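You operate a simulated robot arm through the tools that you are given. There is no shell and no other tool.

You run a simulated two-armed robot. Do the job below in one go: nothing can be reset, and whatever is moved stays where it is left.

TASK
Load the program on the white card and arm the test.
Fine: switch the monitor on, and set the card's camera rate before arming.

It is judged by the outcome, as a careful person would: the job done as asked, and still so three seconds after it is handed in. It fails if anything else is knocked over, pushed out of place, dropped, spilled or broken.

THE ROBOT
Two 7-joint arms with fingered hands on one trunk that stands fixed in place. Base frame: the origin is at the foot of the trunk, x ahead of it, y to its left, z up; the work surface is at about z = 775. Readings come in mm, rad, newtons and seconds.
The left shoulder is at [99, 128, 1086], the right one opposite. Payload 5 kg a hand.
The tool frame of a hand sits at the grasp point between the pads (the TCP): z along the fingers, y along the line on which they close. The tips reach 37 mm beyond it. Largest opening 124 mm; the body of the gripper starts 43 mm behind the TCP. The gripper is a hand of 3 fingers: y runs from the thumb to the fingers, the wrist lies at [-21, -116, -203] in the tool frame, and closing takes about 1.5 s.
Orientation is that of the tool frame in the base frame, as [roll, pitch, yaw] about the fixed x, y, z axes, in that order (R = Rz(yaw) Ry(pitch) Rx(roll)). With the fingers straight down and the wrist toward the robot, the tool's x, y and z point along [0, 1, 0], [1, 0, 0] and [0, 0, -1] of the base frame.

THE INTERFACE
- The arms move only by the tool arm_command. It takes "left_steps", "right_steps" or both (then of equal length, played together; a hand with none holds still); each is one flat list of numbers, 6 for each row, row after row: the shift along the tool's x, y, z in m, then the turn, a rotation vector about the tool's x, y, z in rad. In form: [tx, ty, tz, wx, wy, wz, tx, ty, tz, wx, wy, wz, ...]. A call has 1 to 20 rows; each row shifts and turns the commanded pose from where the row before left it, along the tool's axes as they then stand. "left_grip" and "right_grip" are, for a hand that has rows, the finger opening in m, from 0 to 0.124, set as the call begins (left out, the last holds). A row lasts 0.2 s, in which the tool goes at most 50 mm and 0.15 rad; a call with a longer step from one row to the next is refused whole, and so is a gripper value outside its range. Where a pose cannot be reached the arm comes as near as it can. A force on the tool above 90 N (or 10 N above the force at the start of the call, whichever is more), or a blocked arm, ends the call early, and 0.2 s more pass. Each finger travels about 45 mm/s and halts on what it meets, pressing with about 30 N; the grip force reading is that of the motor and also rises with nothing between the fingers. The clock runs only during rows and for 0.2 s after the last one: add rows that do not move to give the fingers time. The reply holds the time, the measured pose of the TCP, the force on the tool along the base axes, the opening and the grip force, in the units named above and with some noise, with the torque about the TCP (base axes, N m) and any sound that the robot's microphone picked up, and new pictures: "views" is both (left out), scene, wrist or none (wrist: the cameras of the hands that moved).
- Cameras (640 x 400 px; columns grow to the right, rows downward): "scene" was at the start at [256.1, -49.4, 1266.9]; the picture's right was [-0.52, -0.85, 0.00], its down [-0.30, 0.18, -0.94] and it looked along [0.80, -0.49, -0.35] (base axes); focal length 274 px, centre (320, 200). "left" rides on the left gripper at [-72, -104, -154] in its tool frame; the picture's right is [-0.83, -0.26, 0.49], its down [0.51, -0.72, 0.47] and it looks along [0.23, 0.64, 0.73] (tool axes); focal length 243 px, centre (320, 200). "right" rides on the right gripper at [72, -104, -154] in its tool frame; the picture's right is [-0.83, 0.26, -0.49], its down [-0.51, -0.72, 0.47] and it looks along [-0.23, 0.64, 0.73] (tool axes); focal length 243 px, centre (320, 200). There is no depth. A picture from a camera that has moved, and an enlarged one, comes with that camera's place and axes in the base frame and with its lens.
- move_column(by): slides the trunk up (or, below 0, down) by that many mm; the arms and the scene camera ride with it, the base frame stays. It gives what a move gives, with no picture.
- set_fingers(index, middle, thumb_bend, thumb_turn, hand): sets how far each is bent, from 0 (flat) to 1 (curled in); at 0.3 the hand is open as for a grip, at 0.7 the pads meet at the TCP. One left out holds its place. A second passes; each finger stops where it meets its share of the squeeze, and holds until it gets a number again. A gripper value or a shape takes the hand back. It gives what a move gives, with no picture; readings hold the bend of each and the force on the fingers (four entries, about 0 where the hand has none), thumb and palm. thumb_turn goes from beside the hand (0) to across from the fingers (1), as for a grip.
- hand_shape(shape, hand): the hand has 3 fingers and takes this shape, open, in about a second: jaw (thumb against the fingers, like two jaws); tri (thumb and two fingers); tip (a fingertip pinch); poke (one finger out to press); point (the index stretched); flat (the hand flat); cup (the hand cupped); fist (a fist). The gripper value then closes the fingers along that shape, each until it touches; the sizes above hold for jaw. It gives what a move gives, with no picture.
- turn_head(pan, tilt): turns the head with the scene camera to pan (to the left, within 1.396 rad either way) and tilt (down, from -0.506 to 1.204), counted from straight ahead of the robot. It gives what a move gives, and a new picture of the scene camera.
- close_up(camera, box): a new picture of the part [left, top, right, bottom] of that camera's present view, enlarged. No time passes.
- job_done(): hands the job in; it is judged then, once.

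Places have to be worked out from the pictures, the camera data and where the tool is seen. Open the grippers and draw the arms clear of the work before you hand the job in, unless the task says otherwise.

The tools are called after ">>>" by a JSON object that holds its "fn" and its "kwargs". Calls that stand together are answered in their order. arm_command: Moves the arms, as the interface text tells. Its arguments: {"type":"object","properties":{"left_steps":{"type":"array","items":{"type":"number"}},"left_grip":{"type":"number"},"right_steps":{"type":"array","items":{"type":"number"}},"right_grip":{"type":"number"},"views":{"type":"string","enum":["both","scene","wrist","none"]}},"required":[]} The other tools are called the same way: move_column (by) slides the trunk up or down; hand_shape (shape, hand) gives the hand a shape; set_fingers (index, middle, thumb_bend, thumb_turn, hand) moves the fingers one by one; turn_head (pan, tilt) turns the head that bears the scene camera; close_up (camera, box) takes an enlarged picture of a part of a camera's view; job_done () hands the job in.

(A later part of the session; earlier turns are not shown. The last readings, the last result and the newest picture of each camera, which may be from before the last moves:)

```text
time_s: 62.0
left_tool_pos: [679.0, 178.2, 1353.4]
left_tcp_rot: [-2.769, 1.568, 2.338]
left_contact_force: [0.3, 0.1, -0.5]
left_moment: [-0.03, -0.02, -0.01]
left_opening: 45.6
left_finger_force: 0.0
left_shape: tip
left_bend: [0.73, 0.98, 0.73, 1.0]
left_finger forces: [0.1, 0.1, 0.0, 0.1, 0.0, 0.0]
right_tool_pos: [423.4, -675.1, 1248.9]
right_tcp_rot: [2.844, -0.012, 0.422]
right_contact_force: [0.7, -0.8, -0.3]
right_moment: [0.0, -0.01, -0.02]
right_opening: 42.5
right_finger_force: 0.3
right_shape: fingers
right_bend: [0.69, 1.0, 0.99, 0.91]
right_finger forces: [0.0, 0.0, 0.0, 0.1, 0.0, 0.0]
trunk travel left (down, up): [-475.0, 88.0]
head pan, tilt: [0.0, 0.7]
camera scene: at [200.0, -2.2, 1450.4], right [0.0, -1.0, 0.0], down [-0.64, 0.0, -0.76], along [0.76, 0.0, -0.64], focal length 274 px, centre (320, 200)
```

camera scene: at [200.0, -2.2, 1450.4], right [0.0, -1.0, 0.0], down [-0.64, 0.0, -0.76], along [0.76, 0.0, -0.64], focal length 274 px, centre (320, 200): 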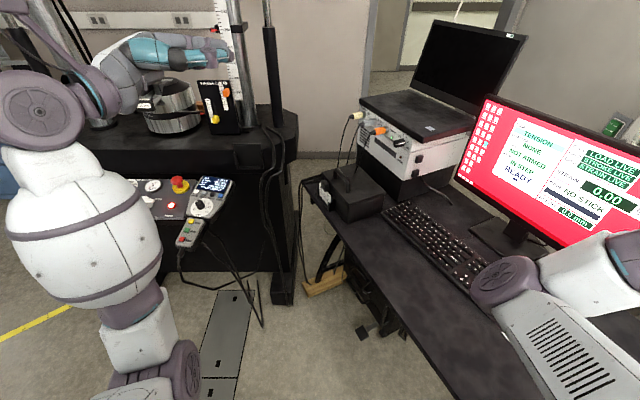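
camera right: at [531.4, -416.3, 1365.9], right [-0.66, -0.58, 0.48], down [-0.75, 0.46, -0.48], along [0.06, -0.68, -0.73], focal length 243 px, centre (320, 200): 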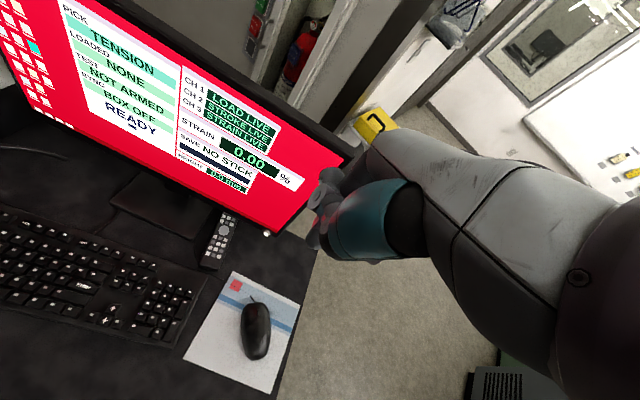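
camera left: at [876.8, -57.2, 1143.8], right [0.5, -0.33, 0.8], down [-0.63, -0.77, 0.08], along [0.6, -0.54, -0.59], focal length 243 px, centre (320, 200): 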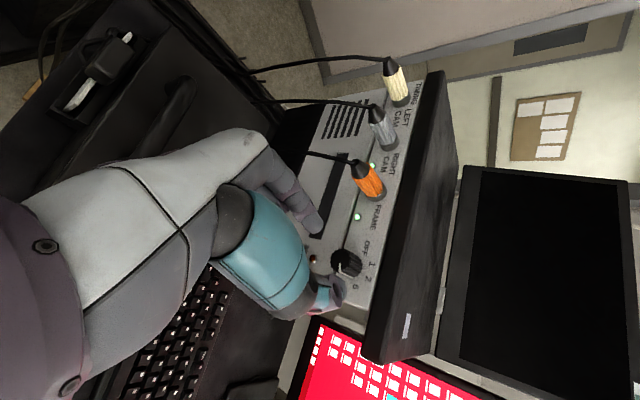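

I bring the right hand above the arrow keys, in two stages.

>>> {"fn": "arm_command", "kwargs": {"right_steps": [0.0303, -0.0264, 0.0199, 0, 0, 0, 0.0303, -0.0264, 0.0199, 0, 0, 0, 0.0303, -0.0264, 0.0199, 0, 0, 0, 0.0303, -0.0264, 0.0199, 0, 0, 0, 0.0303, -0.0264, 0.0199, 0, 0, 0, 0, 0, 0, 0, 0, 0], "views": "scene"}}

```text
time_s: 63.4
left_tool_pos: [678.9, 178.3, 1354.1]
left_tcp_rot: [2.76, 1.569, 1.583]
left_contact_force: [-0.2, -0.1, 0.0]
left_moment: [0.0, -0.03, 0.05]
left_opening: 45.8
left_finger_force: 0.1
left_shape: tip
left_bend: [0.73, 0.98, 0.73, 1.0]
left_finger forces: [0.0, 0.0, 0.0, 0.1, 0.1, 0.0]
right_tool_pos: [524.3, -524.8, 1119.1]
right_tcp_rot: [2.84, -0.014, 0.423]
right_contact_force: [-0.6, -0.8, -0.2]
right_moment: [0.0, -0.05, 0.0]
right_opening: 42.9
right_finger_force: 0.1
right_shape: fingers
right_bend: [0.69, 1.0, 0.99, 0.91]
right_finger forces: [0.0, 0.0, 0.1, 0.0, 0.0, 0.1]
trunk travel left (down, up): [-475.0, 88.0]
head pan, tilt: [0.0, 0.7]
camera scene: at [199.4, -1.8, 1450.6], right [0.0, -1.0, 0.0], down [-0.64, 0.0, -0.77], along [0.77, 0.0, -0.64], focal length 274 px, centre (320, 200)
```

scene: 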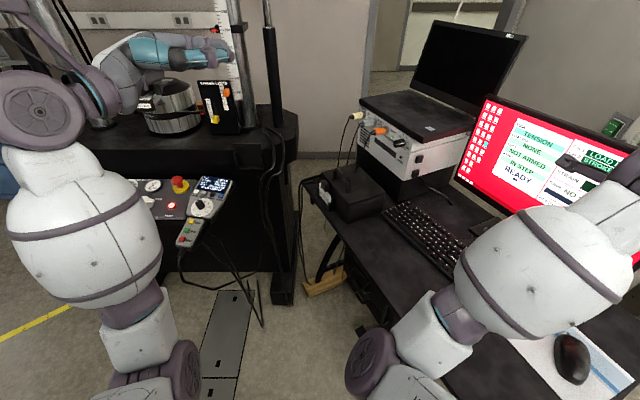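

Clear so far; second stage.

>>> {"fn": "arm_command", "kwargs": {"right_steps": [0.0303, -0.0264, 0.0199, 0, 0, 0, 0.0303, -0.0264, 0.0199, 0, 0, 0, 0.0303, -0.0264, 0.0199, 0, 0, 0, 0.0303, -0.0264, 0.0199, 0, 0, 0, 0.0303, -0.0264, 0.0199, 0, 0, 0, 0, 0, 0, 0, 0, 0], "views": "both"}}

```text
time_s: 64.8
left_tool_pos: [679.9, 179.2, 1353.5]
left_tcp_rot: [-1.39, 1.571, -2.566]
left_contact_force: [0.0, -0.5, -0.2]
left_moment: [0.02, 0.0, 0.03]
left_opening: 45.9
left_finger_force: 0.2
left_shape: tip
left_bend: [0.73, 0.98, 0.73, 1.0]
left_finger forces: [0.0, 0.0, 0.1, 0.0, 0.0, 0.0]
right_tool_pos: [622.7, -371.3, 984.9]
right_tcp_rot: [2.841, -0.013, 0.422]
right_contact_force: [0.3, 0.7, -0.8]
right_moment: [0.02, -0.02, 0.02]
right_opening: 42.7
right_finger_force: 0.0
right_shape: fingers
right_bend: [0.69, 1.0, 0.99, 0.91]
right_finger forces: [0.1, 0.0, 0.1, 0.1, 0.0, 0.0]
trunk travel left (down, up): [-475.0, 88.0]
head pan, tilt: [0.0, 0.7]
camera scene: at [199.5, -1.1, 1450.6], right [0.0, -1.0, 0.0], down [-0.64, 0.0, -0.77], along [0.77, 0.0, -0.64], focal length 274 px, centre (320, 200)
camera right: at [628.3, -208.5, 1101.1], right [-0.72, -0.44, 0.54], down [-0.68, 0.3, -0.67], along [0.13, -0.85, -0.51], focal length 243 px, centre (320, 200)
```

scene: 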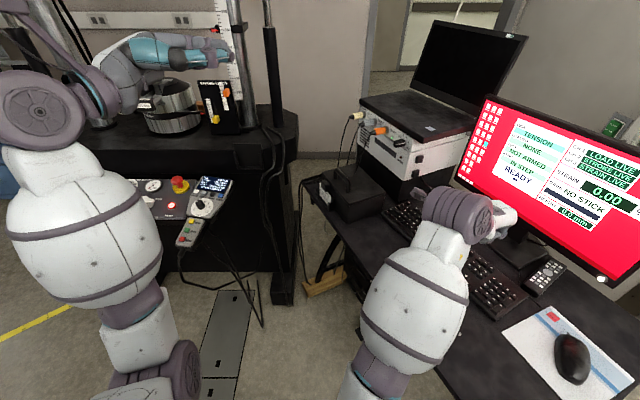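
right: 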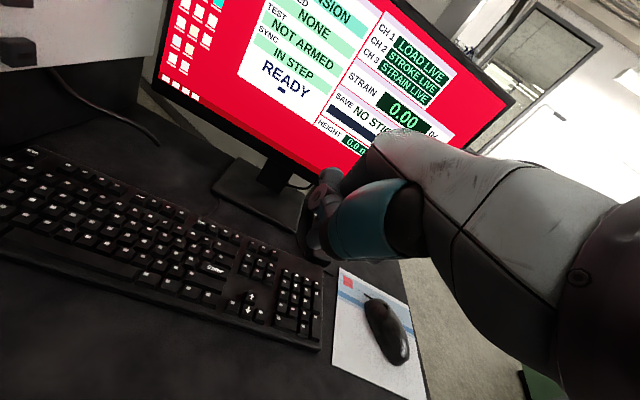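

I zoom with the wrist camera on the arrow keys and fingertip.

>>> {"fn": "close_up", "kwargs": {"camera": "right", "box": [200, 180, 360, 340]}}

>>> {"fn": "close_up", "kwargs": {"camera": "scene", "box": [420, 180, 540, 300]}}

```text
2.50 times, centred on (280, 260) of right
camera zoom: at [628.3, -208.5, 1101.1], right [-0.72, -0.44, 0.54], down [-0.68, 0.3, -0.67], along [0.13, -0.85, -0.51], focal length 606 px, centre (420, 50)
```

zoom: 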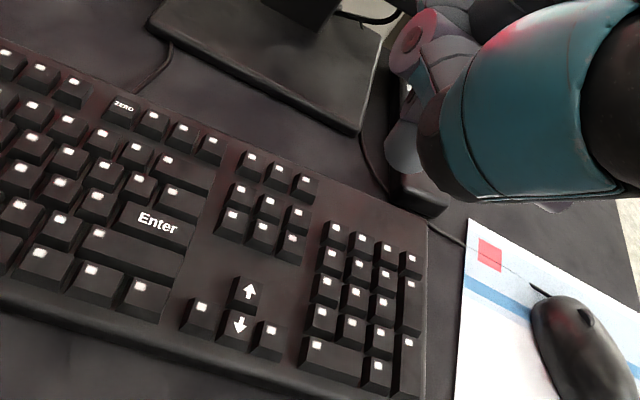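

```text
3.33 times, centred on (480, 240) of scene
camera zoom: at [199.5, -1.1, 1450.6], right [0.0, -1.0, 0.0], down [-0.64, 0.0, -0.77], along [0.77, 0.0, -0.64], focal length 915 px, centre (-213, 67)
```

zoom: 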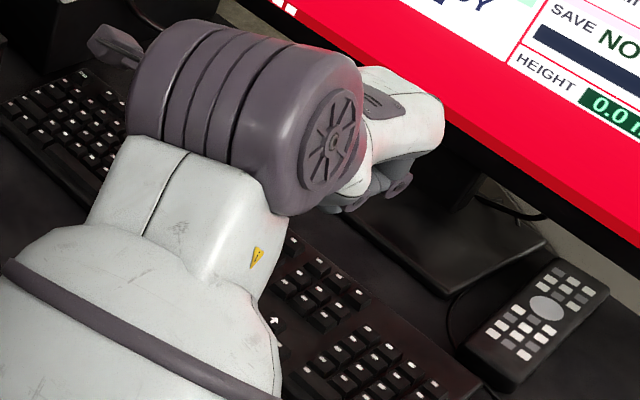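

Combining both cameras, key tops are at z ≈ 793: Down (640, -393), Up (650, -410), Enter (712, -398). I lower the fingertip to about 22 mm above the Down key.

>>> {"fn": "arm_command", "kwargs": {"right_steps": [0.0003, -0.0081, 0.0328, 0, 0, 0, 0.0003, -0.0081, 0.0328, 0, 0, 0, 0.0003, -0.0081, 0.0328, 0, 0, 0, 0.0003, -0.0081, 0.0328, 0, 0, 0, 0, 0, 0, 0, 0, 0], "views": "both"}}

>>> {"fn": "close_up", "kwargs": {"camera": "right", "box": [220, 160, 380, 320]}}

```text
time_s: 66.0
left_tool_pos: [679.2, 180.0, 1353.3]
left_tcp_rot: [0.549, 1.568, -0.627]
left_contact_force: [0.8, 0.1, 0.5]
left_moment: [0.02, -0.01, -0.01]
left_opening: 45.6
left_finger_force: 0.1
left_shape: tip
left_bend: [0.73, 0.98, 0.73, 1.0]
left_finger forces: [0.0, 0.0, 0.0, 0.0, 0.0, 0.0]
right_tool_pos: [630.9, -378.7, 853.0]
right_tcp_rot: [2.841, -0.01, 0.421]
right_contact_force: [-0.3, 0.3, 0.5]
right_moment: [0.01, -0.01, 0.0]
right_opening: 42.9
right_finger_force: 0.0
right_shape: fingers
right_bend: [0.69, 1.0, 0.99, 0.91]
right_finger forces: [0.1, 0.0, 0.1, 0.1, 0.1, 0.0]
trunk travel left (down, up): [-475.0, 88.0]
head pan, tilt: [0.0, 0.7]
camera scene: at [199.4, -0.7, 1450.6], right [0.0, -1.0, 0.0], down [-0.64, 0.0, -0.77], along [0.77, 0.0, -0.64], focal length 274 px, centre (320, 200)
camera right: at [636.5, -216.6, 969.9], right [-0.72, -0.44, 0.54], down [-0.68, 0.3, -0.67], along [0.13, -0.85, -0.51], focal length 243 px, centre (320, 200)
```

scene: 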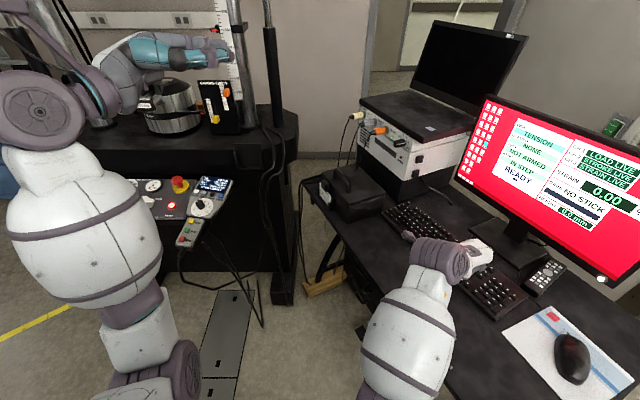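
right: 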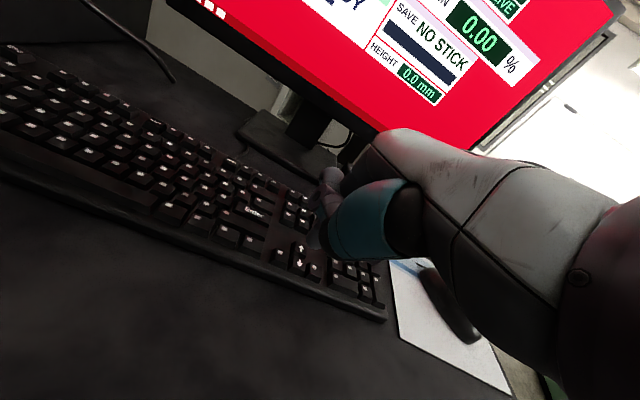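

```text
2.50 times, centred on (300, 240) of right
camera zoom: at [636.5, -216.6, 969.9], right [-0.72, -0.44, 0.54], down [-0.68, 0.3, -0.67], along [0.13, -0.85, -0.51], focal length 606 px, centre (370, 100)
```

zoom: 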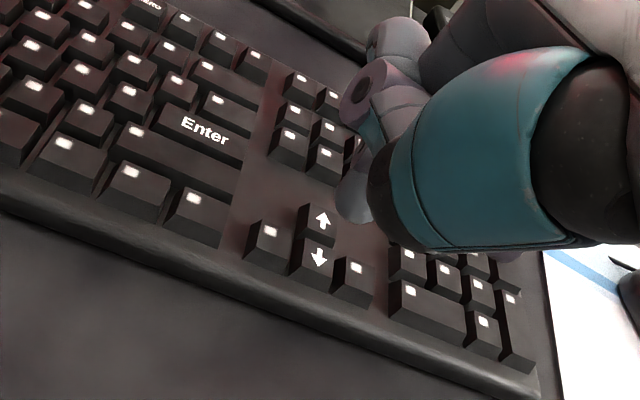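

The tip is right over the Down key, 25 mm up. I descend 22 mm and read the force before pressing.

>>> {"fn": "arm_command", "kwargs": {"right_steps": [-0.0002, -0.0036, 0.0115, 0, 0, 0, -0.0001, -0.003, 0.0096, 0, 0, 0, 0, 0, 0, 0, 0, 0], "views": "none"}}

>>> {"fn": "close_up", "kwargs": {"camera": "right", "box": [220, 160, 380, 320]}}

```text
time_s: 66.8
left_tool_pos: [678.3, 178.7, 1353.2]
left_tcp_rot: [0.598, 1.569, -0.577]
left_contact_force: [-0.3, 0.1, -0.5]
left_moment: [-0.01, 0.0, -0.02]
left_opening: 45.5
left_finger_force: 0.1
left_shape: tip
left_bend: [0.73, 0.98, 0.73, 1.0]
left_finger forces: [0.0, 0.1, 0.0, 0.1, 0.0, 0.1]
right_tool_pos: [628.6, -380.4, 830.5]
right_tcp_rot: [2.84, -0.013, 0.42]
right_contact_force: [0.1, -0.1, -0.1]
right_moment: [0.0, -0.06, 0.01]
right_opening: 42.7
right_finger_force: 0.1
right_shape: fingers
right_bend: [0.69, 1.0, 0.99, 0.91]
right_finger forces: [0.0, 0.0, 0.0, 0.0, 0.0, 0.0]
trunk travel left (down, up): [-475.0, 88.0]
head pan, tilt: [0.0, 0.7]
```

```text
2.50 times, centred on (300, 240) of right
camera zoom: at [635.6, -217.2, 947.5], right [-0.72, -0.44, 0.54], down [-0.68, 0.3, -0.67], along [0.13, -0.85, -0.51], focal length 606 px, centre (370, 100)
```

zoom: 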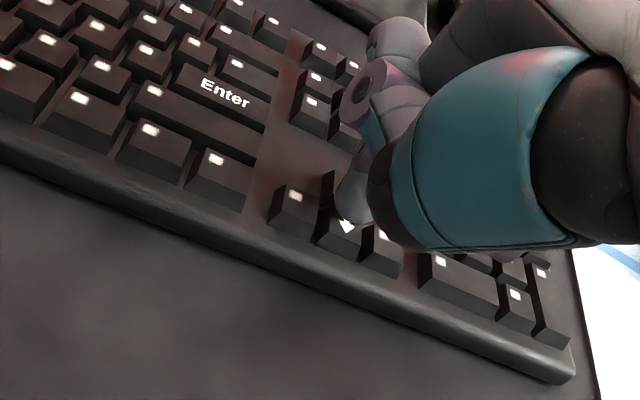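

The tip is at (640, -396, 796), a bit toward Up. I shift 4 mm toward the front, press down 6 mm, and rise again.

>>> {"fn": "arm_command", "kwargs": {"right_steps": [0, -0.0038, -0.0012, 0, 0, 0, 0, -0.0008, 0.0024, 0, 0, 0, 0, -0.0006, 0.0019, 0, 0, 0, 0, -0.0005, 0.0015, 0, 0, 0, 0, 0.0036, -0.0115, 0, 0, 0], "views": "none"}}

>>> {"fn": "close_up", "kwargs": {"camera": "scene", "box": [480, 90, 640, 240]}}

>>> {"fn": "close_up", "kwargs": {"camera": "right", "box": [220, 160, 380, 320]}}

```text
time_s: 68.0
left_tool_pos: [680.5, 179.9, 1353.6]
left_tcp_rot: [2.407, 1.57, 1.23]
left_contact_force: [0.1, 0.9, 0.4]
left_moment: [0.0, 0.02, -0.01]
left_opening: 45.8
left_finger_force: 0.0
left_shape: tip
left_bend: [0.73, 0.98, 0.73, 1.0]
left_finger forces: [0.1, 0.0, 0.0, 0.1, 0.1, 0.0]
right_tool_pos: [628.0, -374.7, 836.9]
right_tcp_rot: [2.839, -0.014, 0.422]
right_contact_force: [-1.0, 0.7, -0.3]
right_moment: [0.01, -0.02, 0.04]
right_opening: 43.1
right_finger_force: 0.1
right_shape: fingers
right_bend: [0.68, 1.0, 0.99, 0.91]
right_finger forces: [0.0, 0.1, 0.1, 0.0, 0.0, 0.0]
trunk travel left (down, up): [-475.0, 88.0]
head pan, tilt: [0.0, 0.7]
heard: click
```

```text
2.67 times, centred on (560, 165) of scene
camera zoom: at [199.8, -0.8, 1450.4], right [0.0, -1.0, 0.0], down [-0.64, 0.0, -0.76], along [0.76, 0.0, -0.64], focal length 732 px, centre (-320, 293)
```

zoom: 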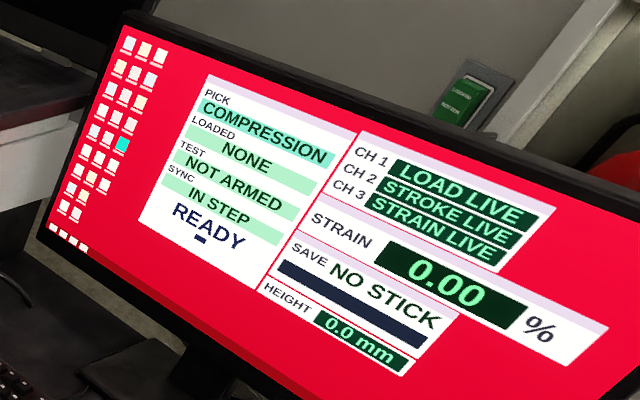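

```text
2.50 times, centred on (300, 240) of right
camera zoom: at [633.9, -212.5, 953.5], right [-0.72, -0.44, 0.54], down [-0.68, 0.3, -0.67], along [0.13, -0.85, -0.51], focal length 606 px, centre (370, 100)
```

zoom: 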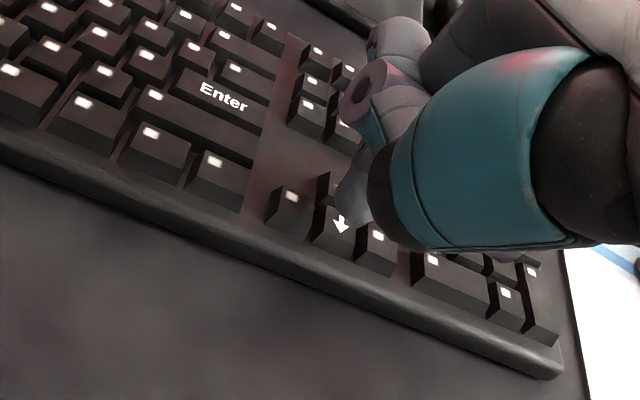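

One click, and PICK shows COMPRESSION. I lift and move over the Enter key.

>>> {"fn": "arm_command", "kwargs": {"right_steps": [0.0005, 0.0118, -0.0382, 0, 0, 0, 0.0312, 0.0164, 0.0055, 0, 0, 0, 0.0312, 0.0164, 0.0055, 0, 0, 0, -0.0003, -0.0074, 0.0239, 0, 0, 0, 0, 0, 0, 0, 0, 0], "views": "wrist"}}

>>> {"fn": "close_up", "kwargs": {"camera": "right", "box": [220, 160, 380, 320]}}

```text
time_s: 69.2
left_tool_pos: [680.2, 179.1, 1353.6]
left_tcp_rot: [-0.487, 1.57, -1.662]
left_contact_force: [0.2, -0.9, 0.2]
left_moment: [0.01, -0.02, 0.0]
left_opening: 45.7
left_finger_force: 0.2
left_shape: tip
left_bend: [0.73, 0.98, 0.73, 1.0]
left_finger forces: [0.0, 0.1, 0.0, 0.0, 0.1, 0.1]
right_tool_pos: [698.8, -380.0, 850.3]
right_tcp_rot: [2.84, -0.012, 0.42]
right_contact_force: [-1.1, 0.8, -0.1]
right_moment: [-0.04, -0.01, -0.03]
right_opening: 42.6
right_finger_force: 0.1
right_shape: fingers
right_bend: [0.68, 1.0, 0.99, 0.91]
right_finger forces: [0.0, 0.0, 0.1, 0.0, 0.0, 0.1]
trunk travel left (down, up): [-475.0, 88.0]
head pan, tilt: [0.0, 0.7]
camera right: at [704.8, -217.9, 966.7], right [-0.72, -0.44, 0.54], down [-0.68, 0.3, -0.67], along [0.13, -0.85, -0.51], focal length 243 px, centre (320, 200)
```

right: 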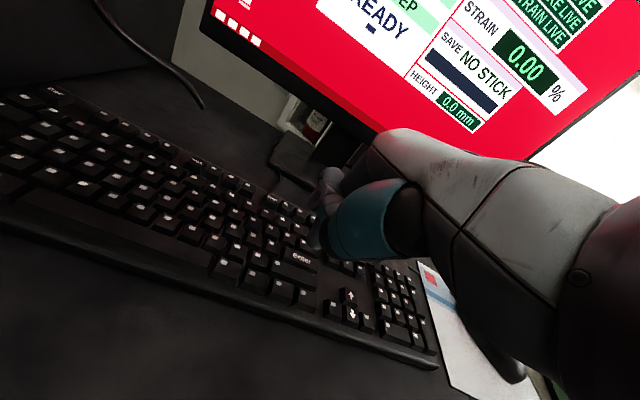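

```text
2.50 times, centred on (300, 240) of right
camera zoom: at [704.8, -217.9, 966.7], right [-0.72, -0.44, 0.54], down [-0.68, 0.3, -0.67], along [0.13, -0.85, -0.51], focal length 606 px, centre (370, 100)
```

zoom: 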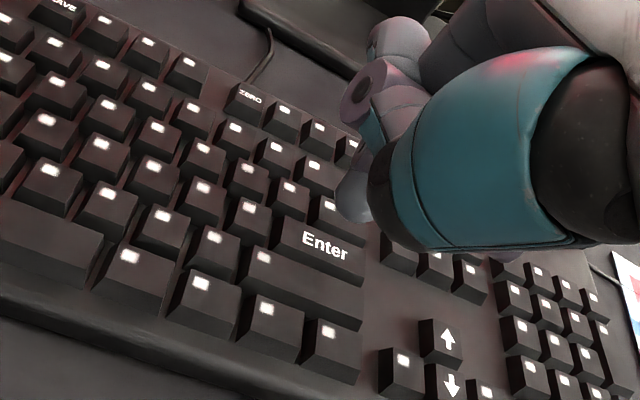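

The tip is over the Enter key, 22 mm up. I press it with the same depth and rise.

>>> {"fn": "arm_command", "kwargs": {"right_steps": [-0.0001, -0.003, 0.0096, 0, 0, 0, -0.0001, -0.0027, 0.0086, 0, 0, 0, 0, -0.0009, 0.0029, 0, 0, 0, 0, -0.0008, 0.0024, 0, 0, 0, 0, -0.0005, 0.0015, 0, 0, 0, 0.0002, 0.0059, -0.0191, 0, 0, 0], "views": "none"}}

>>> {"fn": "close_up", "kwargs": {"camera": "scene", "box": [480, 90, 640, 240]}}

```text
time_s: 70.6
left_tool_pos: [679.0, 178.7, 1353.1]
left_tcp_rot: [-2.3, 1.569, 2.808]
left_contact_force: [0.6, 0.4, -0.3]
left_moment: [0.01, 0.0, -0.01]
left_opening: 45.8
left_finger_force: 0.0
left_shape: tip
left_bend: [0.73, 0.98, 0.73, 1.0]
left_finger forces: [0.0, 0.0, 0.0, 0.1, 0.0, 0.1]
right_tool_pos: [699.0, -379.7, 845.1]
right_tcp_rot: [2.838, -0.012, 0.42]
right_contact_force: [0.4, -0.4, -0.7]
right_moment: [-0.02, 0.0, 0.02]
right_opening: 42.5
right_finger_force: 0.0
right_shape: fingers
right_bend: [0.68, 1.0, 0.99, 0.91]
right_finger forces: [0.1, 0.0, 0.0, 0.0, 0.0, 0.0]
trunk travel left (down, up): [-475.0, 88.0]
head pan, tilt: [0.0, 0.7]
heard: click
```

```text
2.67 times, centred on (560, 165) of scene
camera zoom: at [199.7, -0.7, 1450.5], right [0.0, -1.0, 0.0], down [-0.64, 0.0, -0.76], along [0.76, 0.0, -0.64], focal length 732 px, centre (-320, 293)
```

zoom: 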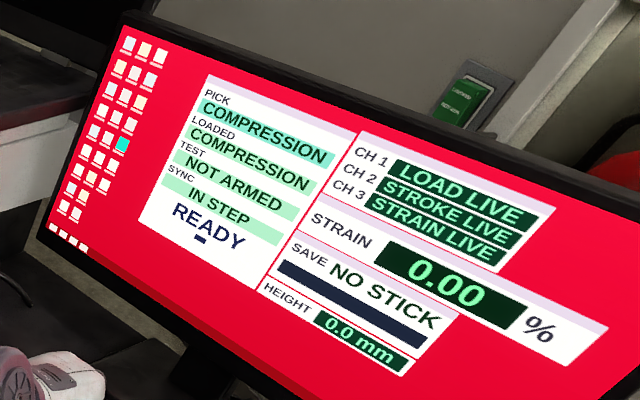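

LOADED now shows COMPRESSION. Before arming I double-check the knob's setting and the keyboard for any other arming control.

>>> {"fn": "close_up", "kwargs": {"camera": "scene", "box": [380, 120, 430, 160]}}

>>> {"fn": "close_up", "kwargs": {"camera": "scene", "box": [375, 190, 480, 290]}}

>>> {"fn": "close_up", "kwargs": {"camera": "scene", "box": [170, 170, 250, 260]}}

```text
10.00 times, centred on (405, 140) of scene
camera zoom: at [199.7, -0.7, 1450.5], right [0.0, -1.0, 0.0], down [-0.64, 0.0, -0.76], along [0.76, 0.0, -0.64], focal length 2745 px, centre (-530, 800)
```

zoom: 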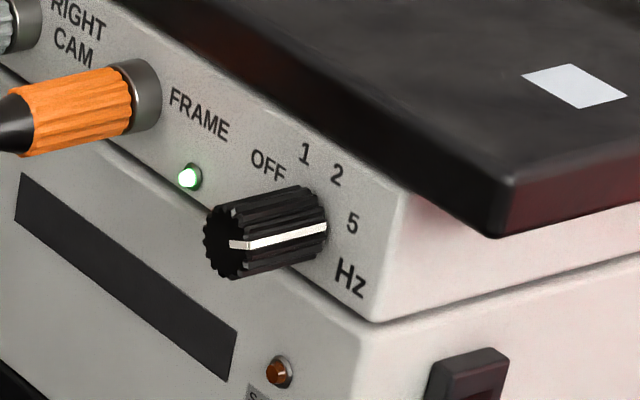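

```text
4.00 times, centred on (428, 240) of scene
camera zoom: at [199.7, -0.7, 1450.5], right [0.0, -1.0, 0.0], down [-0.64, 0.0, -0.76], along [0.76, 0.0, -0.64], focal length 1098 px, centre (-110, 40)
```

zoom: 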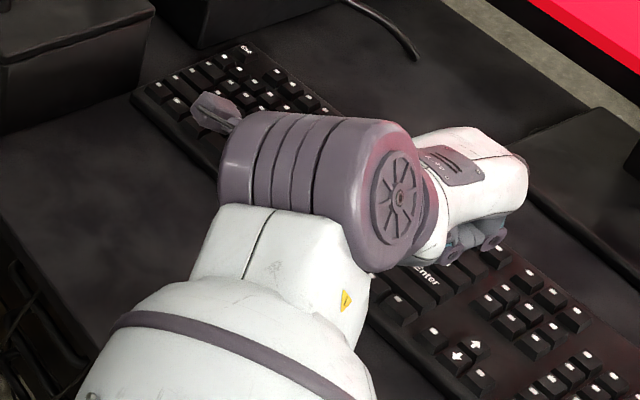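

```text
4.44 times, centred on (210, 215) of scene
camera zoom: at [199.7, -0.7, 1450.5], right [0.0, -1.0, 0.0], down [-0.64, 0.0, -0.76], along [0.76, 0.0, -0.64], focal length 1220 px, centre (809, 133)
```

zoom: 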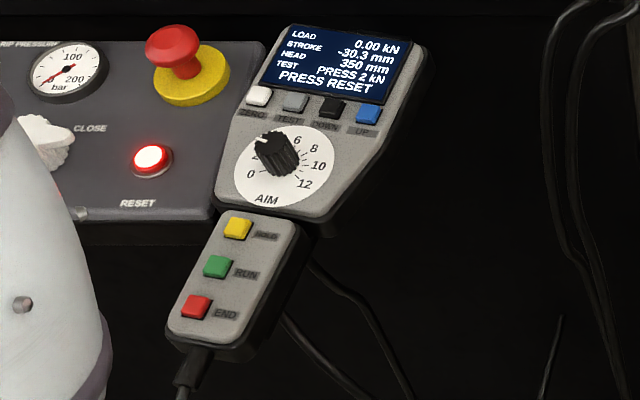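

The knob is at 5 with the frame LED lit; the only remaining confirm key is Enter. I press Enter again to arm.

>>> {"fn": "arm_command", "kwargs": {"right_steps": [-0.0001, -0.0024, 0.0077, 0, 0, 0, -0.0001, -0.0018, 0.0058, 0, 0, 0, 0, -0.0008, 0.0026, 0, 0, 0, 0, -0.0008, 0.0024, 0, 0, 0, 0, -0.0005, 0.0015, 0, 0, 0, 0.0002, 0.0062, -0.02, 0, 0, 0], "views": "none"}}

>>> {"fn": "close_up", "kwargs": {"camera": "scene", "box": [480, 90, 640, 240]}}

```text
time_s: 72.0
left_tool_pos: [678.7, 178.8, 1354.5]
left_tcp_rot: [0.759, 1.57, -0.417]
left_contact_force: [0.4, 0.5, -0.2]
left_moment: [0.0, -0.03, 0.02]
left_opening: 45.5
left_finger_force: 0.0
left_shape: tip
left_bend: [0.73, 0.98, 0.73, 1.0]
left_finger forces: [0.1, 0.0, 0.0, 0.0, 0.0, 0.0]
right_tool_pos: [700.4, -379.2, 846.9]
right_tcp_rot: [2.84, -0.012, 0.421]
right_contact_force: [-0.8, 0.6, -1.0]
right_moment: [0.01, 0.01, 0.03]
right_opening: 42.3
right_finger_force: 0.1
right_shape: fingers
right_bend: [0.68, 1.0, 0.99, 0.91]
right_finger forces: [0.0, 0.0, 0.1, 0.1, 0.0, 0.0]
trunk travel left (down, up): [-475.0, 88.0]
head pan, tilt: [0.0, 0.7]
heard: click
```

```text
2.67 times, centred on (560, 165) of scene
camera zoom: at [199.7, -0.7, 1450.5], right [0.0, -1.0, 0.0], down [-0.64, 0.0, -0.76], along [0.76, 0.0, -0.64], focal length 732 px, centre (-320, 293)
```

zoom: 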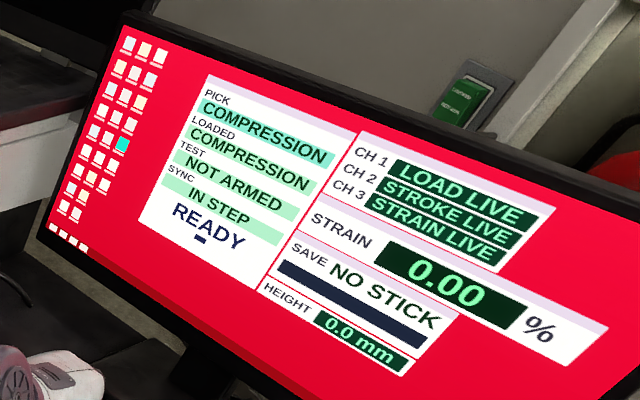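

The click was heard but TEST still shows NOT ARMED. I let a little time pass and look at the screen again in detail, and at the machine display.

>>> {"fn": "arm_command", "kwargs": {"right_steps": [0.0005, 0.0118, -0.0382, 0, 0, 0, 0, 0, 0, 0, 0, 0, 0, 0, 0, 0, 0, 0, 0, 0, 0, 0, 0, 0], "views": "none"}}

>>> {"fn": "close_up", "kwargs": {"camera": "scene", "box": [500, 110, 570, 200]}}

>>> {"fn": "close_up", "kwargs": {"camera": "scene", "box": [480, 90, 560, 190]}}

>>> {"fn": "close_up", "kwargs": {"camera": "scene", "box": [520, 240, 600, 300]}}

>>> {"fn": "close_up", "kwargs": {"camera": "right", "box": [0, 0, 640, 400]}}

```text
time_s: 73.0
left_tool_pos: [678.8, 180.8, 1353.2]
left_tcp_rot: [-0.126, 1.57, -1.302]
left_contact_force: [-0.2, -0.1, 0.5]
left_moment: [-0.03, 0.01, 0.01]
left_opening: 45.9
left_finger_force: 0.1
left_shape: tip
left_bend: [0.73, 0.98, 0.73, 1.0]
left_finger forces: [0.0, 0.0, 0.1, 0.0, 0.0, 0.1]
right_tool_pos: [699.4, -380.0, 885.1]
right_tcp_rot: [2.839, -0.01, 0.42]
right_contact_force: [-0.7, -0.9, 0.1]
right_moment: [-0.02, -0.03, 0.02]
right_opening: 42.6
right_finger_force: 0.1
right_shape: fingers
right_bend: [0.68, 1.0, 0.99, 0.91]
right_finger forces: [0.1, 0.1, 0.0, 0.1, 0.0, 0.0]
trunk travel left (down, up): [-475.0, 88.0]
head pan, tilt: [0.0, 0.7]
```

```text
4.44 times, centred on (535, 155) of scene
camera zoom: at [199.6, -0.8, 1450.5], right [0.0, -1.0, 0.0], down [-0.64, 0.0, -0.77], along [0.77, 0.0, -0.64], focal length 1220 px, centre (-636, 400)
```

zoom: 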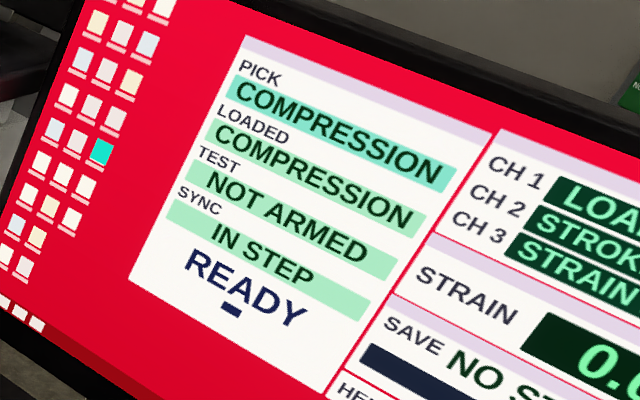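

```text
4.00 times, centred on (520, 140) of scene
camera zoom: at [199.6, -0.8, 1450.5], right [0.0, -1.0, 0.0], down [-0.64, 0.0, -0.77], along [0.77, 0.0, -0.64], focal length 1098 px, centre (-480, 440)
```

zoom: 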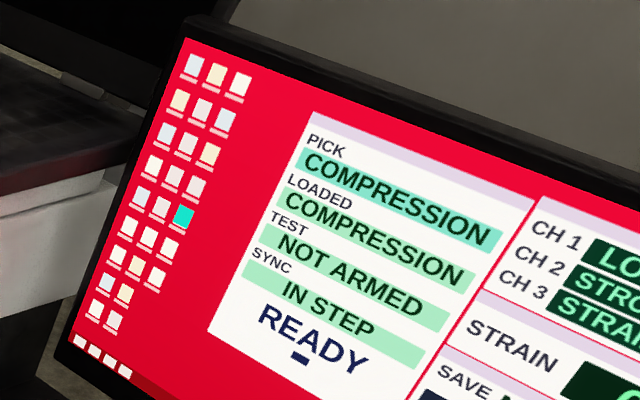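

```text
6.67 times, centred on (560, 270) of scene
camera zoom: at [199.6, -0.8, 1450.5], right [0.0, -1.0, 0.0], down [-0.64, 0.0, -0.77], along [0.77, 0.0, -0.64], focal length 1830 px, centre (-1280, -267)
```

zoom: 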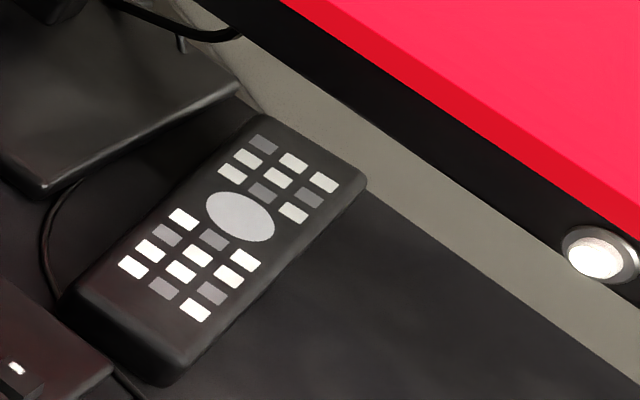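

```text
1.00 times, centred on (320, 200) of right (not enlarged: the box is as wide or as high as the picture)
camera zoom: at [705.1, -217.2, 1002.3], right [-0.72, -0.44, 0.54], down [-0.68, 0.3, -0.67], along [0.13, -0.85, -0.51], focal length 243 px, centre (320, 200)
```

zoom: 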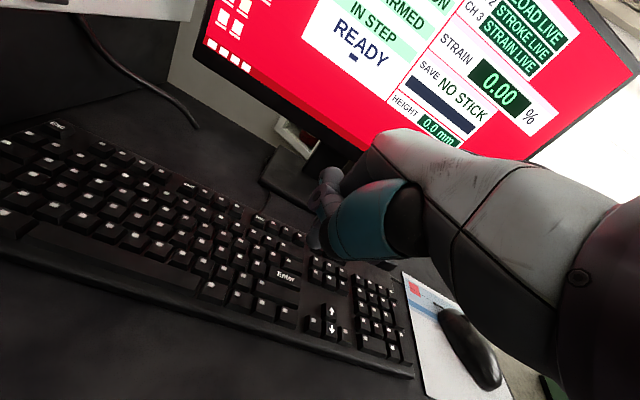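

The picked field is highlighted as a menu, and only Up/Down/Enter/Esc/SAVE/ZERO are labelled, so arming may be a further menu entry. I move back above Down to scroll and look.

>>> {"fn": "arm_command", "kwargs": {"right_steps": [-0.0323, -0.0156, -0.0053, 0, 0, 0, -0.0323, -0.0156, -0.0053, 0, 0, 0, -0.0005, -0.0133, 0.043, 0, 0, 0, 0, 0, 0, 0, 0, 0], "views": "none"}}

>>> {"fn": "close_up", "kwargs": {"camera": "right", "box": [220, 160, 380, 320]}}

```text
time_s: 74.0
left_tool_pos: [678.2, 180.3, 1353.5]
left_tcp_rot: [2.14, 1.571, 0.963]
left_contact_force: [-0.5, -0.3, 0.1]
left_moment: [0.02, -0.01, 0.04]
left_opening: 45.5
left_finger_force: 0.1
left_shape: tip
left_bend: [0.73, 0.98, 0.73, 1.0]
left_finger forces: [0.0, 0.1, 0.0, 0.0, 0.0, 0.0]
right_tool_pos: [625.9, -375.5, 840.3]
right_tcp_rot: [2.84, -0.013, 0.421]
right_contact_force: [0.1, 0.0, -0.4]
right_moment: [0.01, 0.0, 0.0]
right_opening: 42.8
right_finger_force: 0.1
right_shape: fingers
right_bend: [0.68, 1.0, 0.99, 0.91]
right_finger forces: [0.0, 0.0, 0.0, 0.1, 0.0, 0.0]
trunk travel left (down, up): [-475.0, 88.0]
head pan, tilt: [0.0, 0.7]
```

```text
2.50 times, centred on (300, 240) of right
camera zoom: at [630.9, -213.5, 956.3], right [-0.72, -0.44, 0.54], down [-0.68, 0.3, -0.67], along [0.13, -0.85, -0.51], focal length 606 px, centre (370, 100)
```

zoom: 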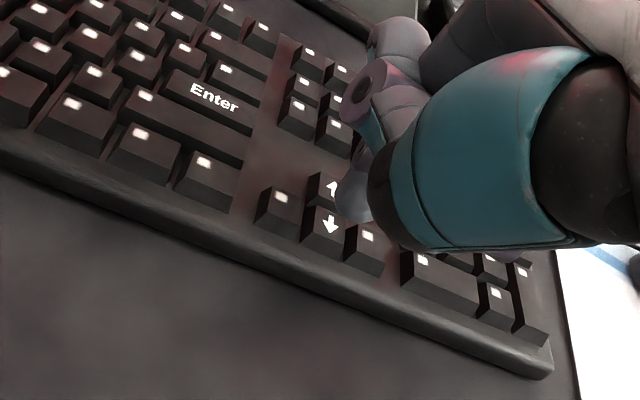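

I press Down once more and rise.

>>> {"fn": "arm_command", "kwargs": {"right_steps": [0.0005, -0.0022, 0.0072, 0, 0, 0, 0, -0.0009, 0.0028, 0, 0, 0, 0, -0.0008, 0.0024, 0, 0, 0, 0, -0.0005, 0.0015, 0, 0, 0, 0, -0.0004, 0.0014, 0, 0, 0, 0.0002, 0.0047, -0.0153, 0, 0, 0], "views": "none"}}

>>> {"fn": "close_up", "kwargs": {"camera": "scene", "box": [480, 90, 640, 240]}}

```text
time_s: 75.4
left_tool_pos: [680.1, 179.0, 1353.0]
left_tcp_rot: [2.463, 1.569, 1.287]
left_contact_force: [-0.3, 0.4, 0.3]
left_moment: [-0.01, 0.01, -0.02]
left_opening: 45.4
left_finger_force: 0.0
left_shape: tip
left_bend: [0.73, 0.98, 0.73, 1.0]
left_finger forces: [0.0, 0.1, 0.0, 0.0, 0.0, 0.0]
right_tool_pos: [626.5, -377.0, 839.8]
right_tcp_rot: [2.841, -0.011, 0.421]
right_contact_force: [-0.2, 0.5, -0.6]
right_moment: [0.0, 0.01, 0.01]
right_opening: 42.5
right_finger_force: 0.1
right_shape: fingers
right_bend: [0.69, 1.0, 0.99, 0.91]
right_finger forces: [0.0, 0.0, 0.0, 0.1, 0.0, 0.1]
trunk travel left (down, up): [-475.0, 88.0]
head pan, tilt: [0.0, 0.7]
heard: click
```

```text
2.67 times, centred on (560, 165) of scene
camera zoom: at [199.8, -0.9, 1450.4], right [0.0, -1.0, 0.0], down [-0.64, 0.0, -0.76], along [0.76, 0.0, -0.64], focal length 732 px, centre (-320, 293)
```

zoom: 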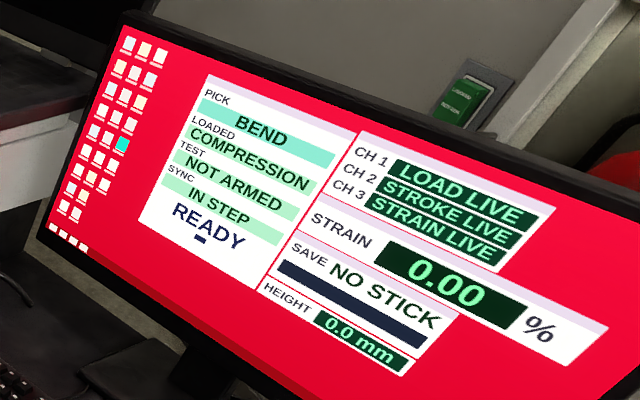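

BEND; the menu goes on. I press Down again (same motion).

>>> {"fn": "arm_command", "kwargs": {"right_steps": [0, -0.0022, 0.0072, 0, 0, 0, 0, -0.0009, 0.0028, 0, 0, 0, 0, -0.0008, 0.0024, 0, 0, 0, 0, -0.0005, 0.0015, 0, 0, 0, 0, -0.0003, 0.001, 0, 0, 0, 0.0002, 0.0047, -0.0153, 0, 0, 0], "views": "none"}}

>>> {"fn": "close_up", "kwargs": {"camera": "scene", "box": [480, 90, 640, 240]}}

```text
time_s: 76.8
left_tool_pos: [680.0, 180.3, 1353.9]
left_tcp_rot: [1.984, 1.57, 0.806]
left_contact_force: [0.4, -0.1, -0.3]
left_moment: [0.02, 0.0, -0.02]
left_opening: 45.7
left_finger_force: 0.1
left_shape: tip
left_bend: [0.73, 0.98, 0.73, 1.0]
left_finger forces: [0.0, 0.0, 0.1, 0.1, 0.0, 0.1]
right_tool_pos: [627.5, -377.2, 841.6]
right_tcp_rot: [2.841, -0.013, 0.421]
right_contact_force: [-0.4, -0.8, -0.4]
right_moment: [-0.04, 0.02, 0.01]
right_opening: 42.9
right_finger_force: 0.1
right_shape: fingers
right_bend: [0.68, 1.0, 0.99, 0.91]
right_finger forces: [0.0, 0.0, 0.0, 0.0, 0.0, 0.0]
trunk travel left (down, up): [-475.0, 88.0]
head pan, tilt: [0.0, 0.7]
heard: click
```

```text
2.67 times, centred on (560, 165) of scene
camera zoom: at [199.8, -0.8, 1450.4], right [0.0, -1.0, 0.0], down [-0.64, 0.0, -0.76], along [0.76, 0.0, -0.64], focal length 732 px, centre (-320, 293)
```

zoom: 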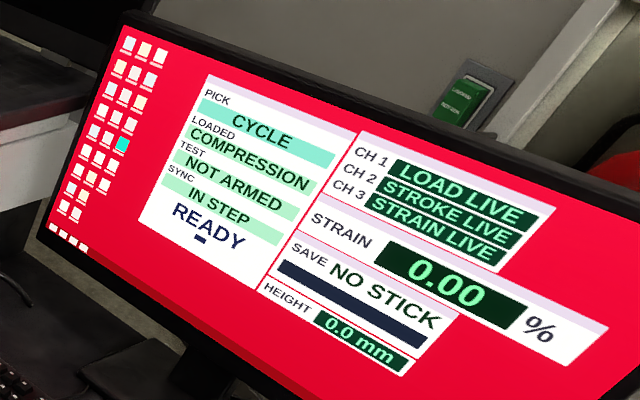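

CYCLE. One more Down.

>>> {"fn": "arm_command", "kwargs": {"right_steps": [0, -0.0026, 0.0084, 0, 0, 0, 0, -0.0009, 0.0028, 0, 0, 0, 0, -0.0008, 0.0024, 0, 0, 0, 0, -0.0005, 0.0015, 0, 0, 0, 0, -0.0003, 0.001, 0, 0, 0, 0.0002, 0.0049, -0.0158, 0, 0, 0], "views": "none"}}

>>> {"fn": "close_up", "kwargs": {"camera": "scene", "box": [480, 90, 640, 240]}}

```text
time_s: 78.2
left_tool_pos: [678.7, 178.5, 1353.1]
left_tcp_rot: [-3.097, 1.57, 2.01]
left_contact_force: [-0.1, 0.3, 0.4]
left_moment: [0.01, 0.02, 0.01]
left_opening: 45.9
left_finger_force: 0.0
left_shape: tip
left_bend: [0.73, 0.98, 0.73, 1.0]
left_finger forces: [0.0, 0.0, 0.1, 0.0, 0.1, 0.0]
right_tool_pos: [627.5, -375.5, 839.2]
right_tcp_rot: [2.843, -0.012, 0.421]
right_contact_force: [-0.8, -0.3, 1.1]
right_moment: [0.02, 0.0, 0.01]
right_opening: 42.5
right_finger_force: 0.0
right_shape: fingers
right_bend: [0.68, 1.0, 0.99, 0.91]
right_finger forces: [0.0, 0.0, 0.0, 0.0, 0.0, 0.0]
trunk travel left (down, up): [-475.0, 88.0]
head pan, tilt: [0.0, 0.7]
heard: click
```

```text
2.67 times, centred on (560, 165) of scene
camera zoom: at [199.8, -0.9, 1450.4], right [0.0, -1.0, 0.0], down [-0.64, 0.0, -0.76], along [0.76, 0.0, -0.64], focal length 732 px, centre (-320, 293)
```

zoom: 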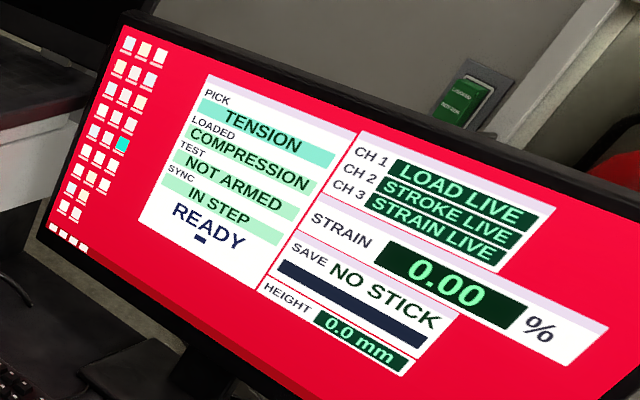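

The menu wraps (TENSION, COMPRESSION, BEND, CYCLE), so arming isn't there. I look closely at the mouse and other devices for an arming control.

>>> {"fn": "close_up", "kwargs": {"camera": "scene", "box": [490, 300, 640, 395]}}

>>> {"fn": "close_up", "kwargs": {"camera": "scene", "box": [545, 325, 600, 390]}}

>>> {"fn": "turn_head", "kwargs": {"pan": -0.3, "tilt": 0.5}}

>>> {"fn": "turn_head", "kwargs": {"pan": 0.45, "tilt": 0.55}}

```text
4.21 times, centred on (565, 348) of scene
camera zoom: at [199.8, -0.9, 1450.4], right [0.0, -1.0, 0.0], down [-0.64, 0.0, -0.76], along [0.76, 0.0, -0.64], focal length 1156 px, centre (-712, -421)
```

zoom: 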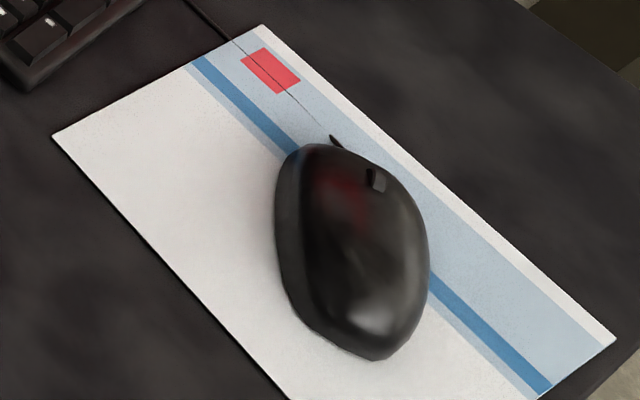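

```text
6.15 times, centred on (572, 358) of scene
camera zoom: at [199.8, -0.9, 1450.4], right [0.0, -1.0, 0.0], down [-0.64, 0.0, -0.76], along [0.76, 0.0, -0.64], focal length 1690 px, centre (-1234, -769)
```

zoom: 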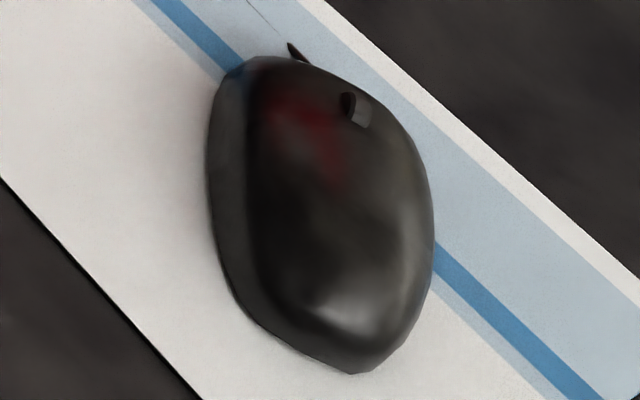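

```text
time_s: 79.0
left_tool_pos: [681.0, 178.9, 1352.9]
left_tcp_rot: [0.856, 1.569, -0.319]
left_contact_force: [-0.2, -0.2, 0.4]
left_moment: [0.01, 0.04, -0.01]
left_opening: 45.7
left_finger_force: 0.0
left_shape: tip
left_bend: [0.73, 0.98, 0.73, 1.0]
left_finger forces: [0.1, 0.0, 0.1, 0.1, 0.0, 0.0]
right_tool_pos: [627.1, -375.4, 841.6]
right_tcp_rot: [2.842, -0.011, 0.421]
right_contact_force: [0.7, 0.7, -0.2]
right_moment: [0.0, 0.02, 0.0]
right_opening: 42.9
right_finger_force: 0.0
right_shape: fingers
right_bend: [0.68, 1.0, 0.99, 0.91]
right_finger forces: [0.1, 0.1, 0.0, 0.1, 0.0, 0.1]
trunk travel left (down, up): [-475.0, 88.0]
head pan, tilt: [-0.3, 0.499]
camera scene: at [201.7, -27.8, 1468.1], right [-0.3, -0.96, 0.0], down [-0.46, 0.14, -0.88], along [0.84, -0.26, -0.48], focal length 274 px, centre (320, 200)
```

scene: 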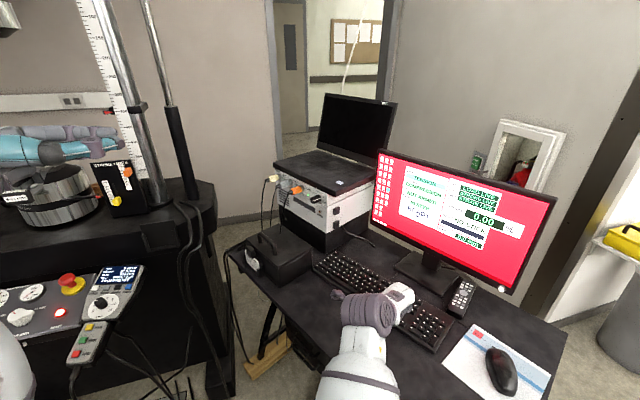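

```text
time_s: 80.1
left_tool_pos: [680.0, 179.2, 1352.3]
left_tcp_rot: [2.83, 1.571, 1.653]
left_contact_force: [0.1, -0.3, -0.6]
left_moment: [-0.01, -0.01, 0.0]
left_opening: 45.6
left_finger_force: 0.1
left_shape: tip
left_bend: [0.73, 0.98, 0.73, 1.0]
left_finger forces: [0.0, 0.0, 0.0, 0.1, 0.1, 0.0]
right_tool_pos: [627.8, -376.1, 841.1]
right_tcp_rot: [2.839, -0.011, 0.42]
right_contact_force: [-0.1, -0.1, 0.7]
right_moment: [0.0, 0.01, 0.02]
right_opening: 42.5
right_finger_force: 0.1
right_shape: fingers
right_bend: [0.68, 1.0, 0.99, 0.91]
right_finger forces: [0.0, 0.1, 0.0, 0.0, 0.1, 0.0]
trunk travel left (down, up): [-475.0, 88.0]
head pan, tilt: [0.45, 0.55]
camera scene: at [195.6, 38.1, 1463.6], right [0.43, -0.9, 0.0], down [-0.47, -0.23, -0.85], along [0.77, 0.37, -0.52], focal length 274 px, centre (320, 200)
```

scene: 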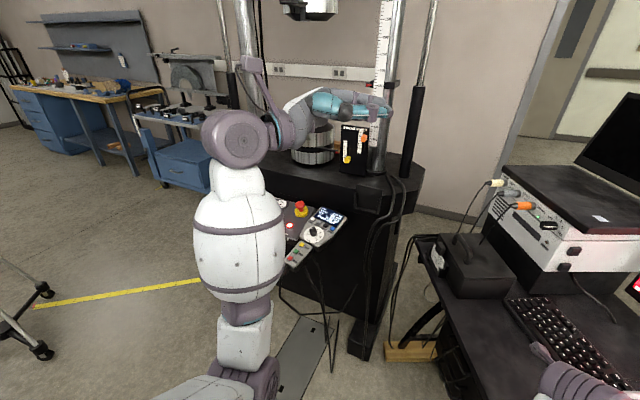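

The mouse shows no separate buttons. I re-read the card and its lower lines more closely from here for any arming instruction, and the machine display.

>>> {"fn": "close_up", "kwargs": {"camera": "scene", "box": [428, 238, 450, 276]}}

>>> {"fn": "close_up", "kwargs": {"camera": "scene", "box": [272, 190, 352, 270]}}

>>> {"fn": "close_up", "kwargs": {"camera": "scene", "box": [490, 280, 640, 390]}}

```text
10.53 times, centred on (439, 257) of scene
camera zoom: at [195.6, 38.1, 1463.6], right [0.43, -0.9, 0.0], down [-0.47, -0.23, -0.85], along [0.77, 0.37, -0.52], focal length 2890 px, centre (-933, -400)
```

zoom: 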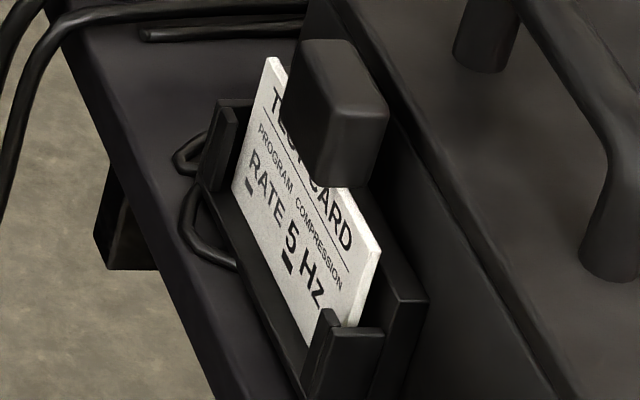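

```text
5.00 times, centred on (312, 230) of scene
camera zoom: at [195.6, 38.1, 1463.6], right [0.43, -0.9, 0.0], down [-0.47, -0.23, -0.85], along [0.77, 0.37, -0.52], focal length 1373 px, centre (360, 50)
```

zoom: 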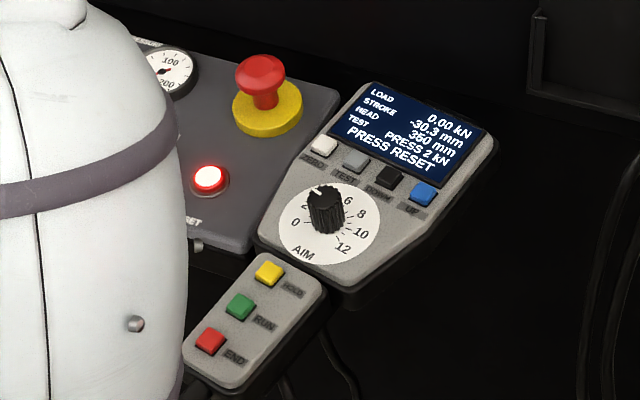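

```text
3.64 times, centred on (565, 335) of scene
camera zoom: at [195.6, 38.1, 1463.6], right [0.43, -0.9, 0.0], down [-0.47, -0.23, -0.85], along [0.77, 0.37, -0.52], focal length 998 px, centre (-571, -291)
```

zoom: 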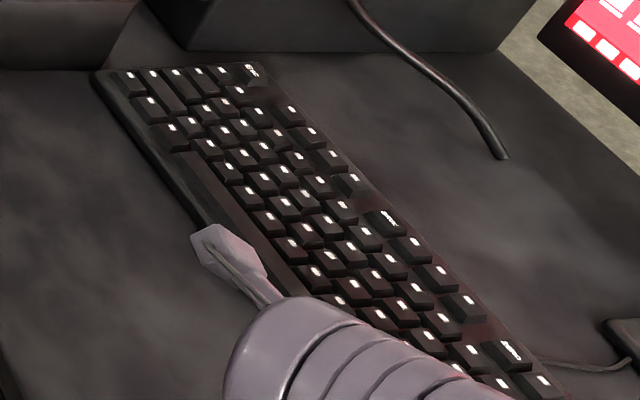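

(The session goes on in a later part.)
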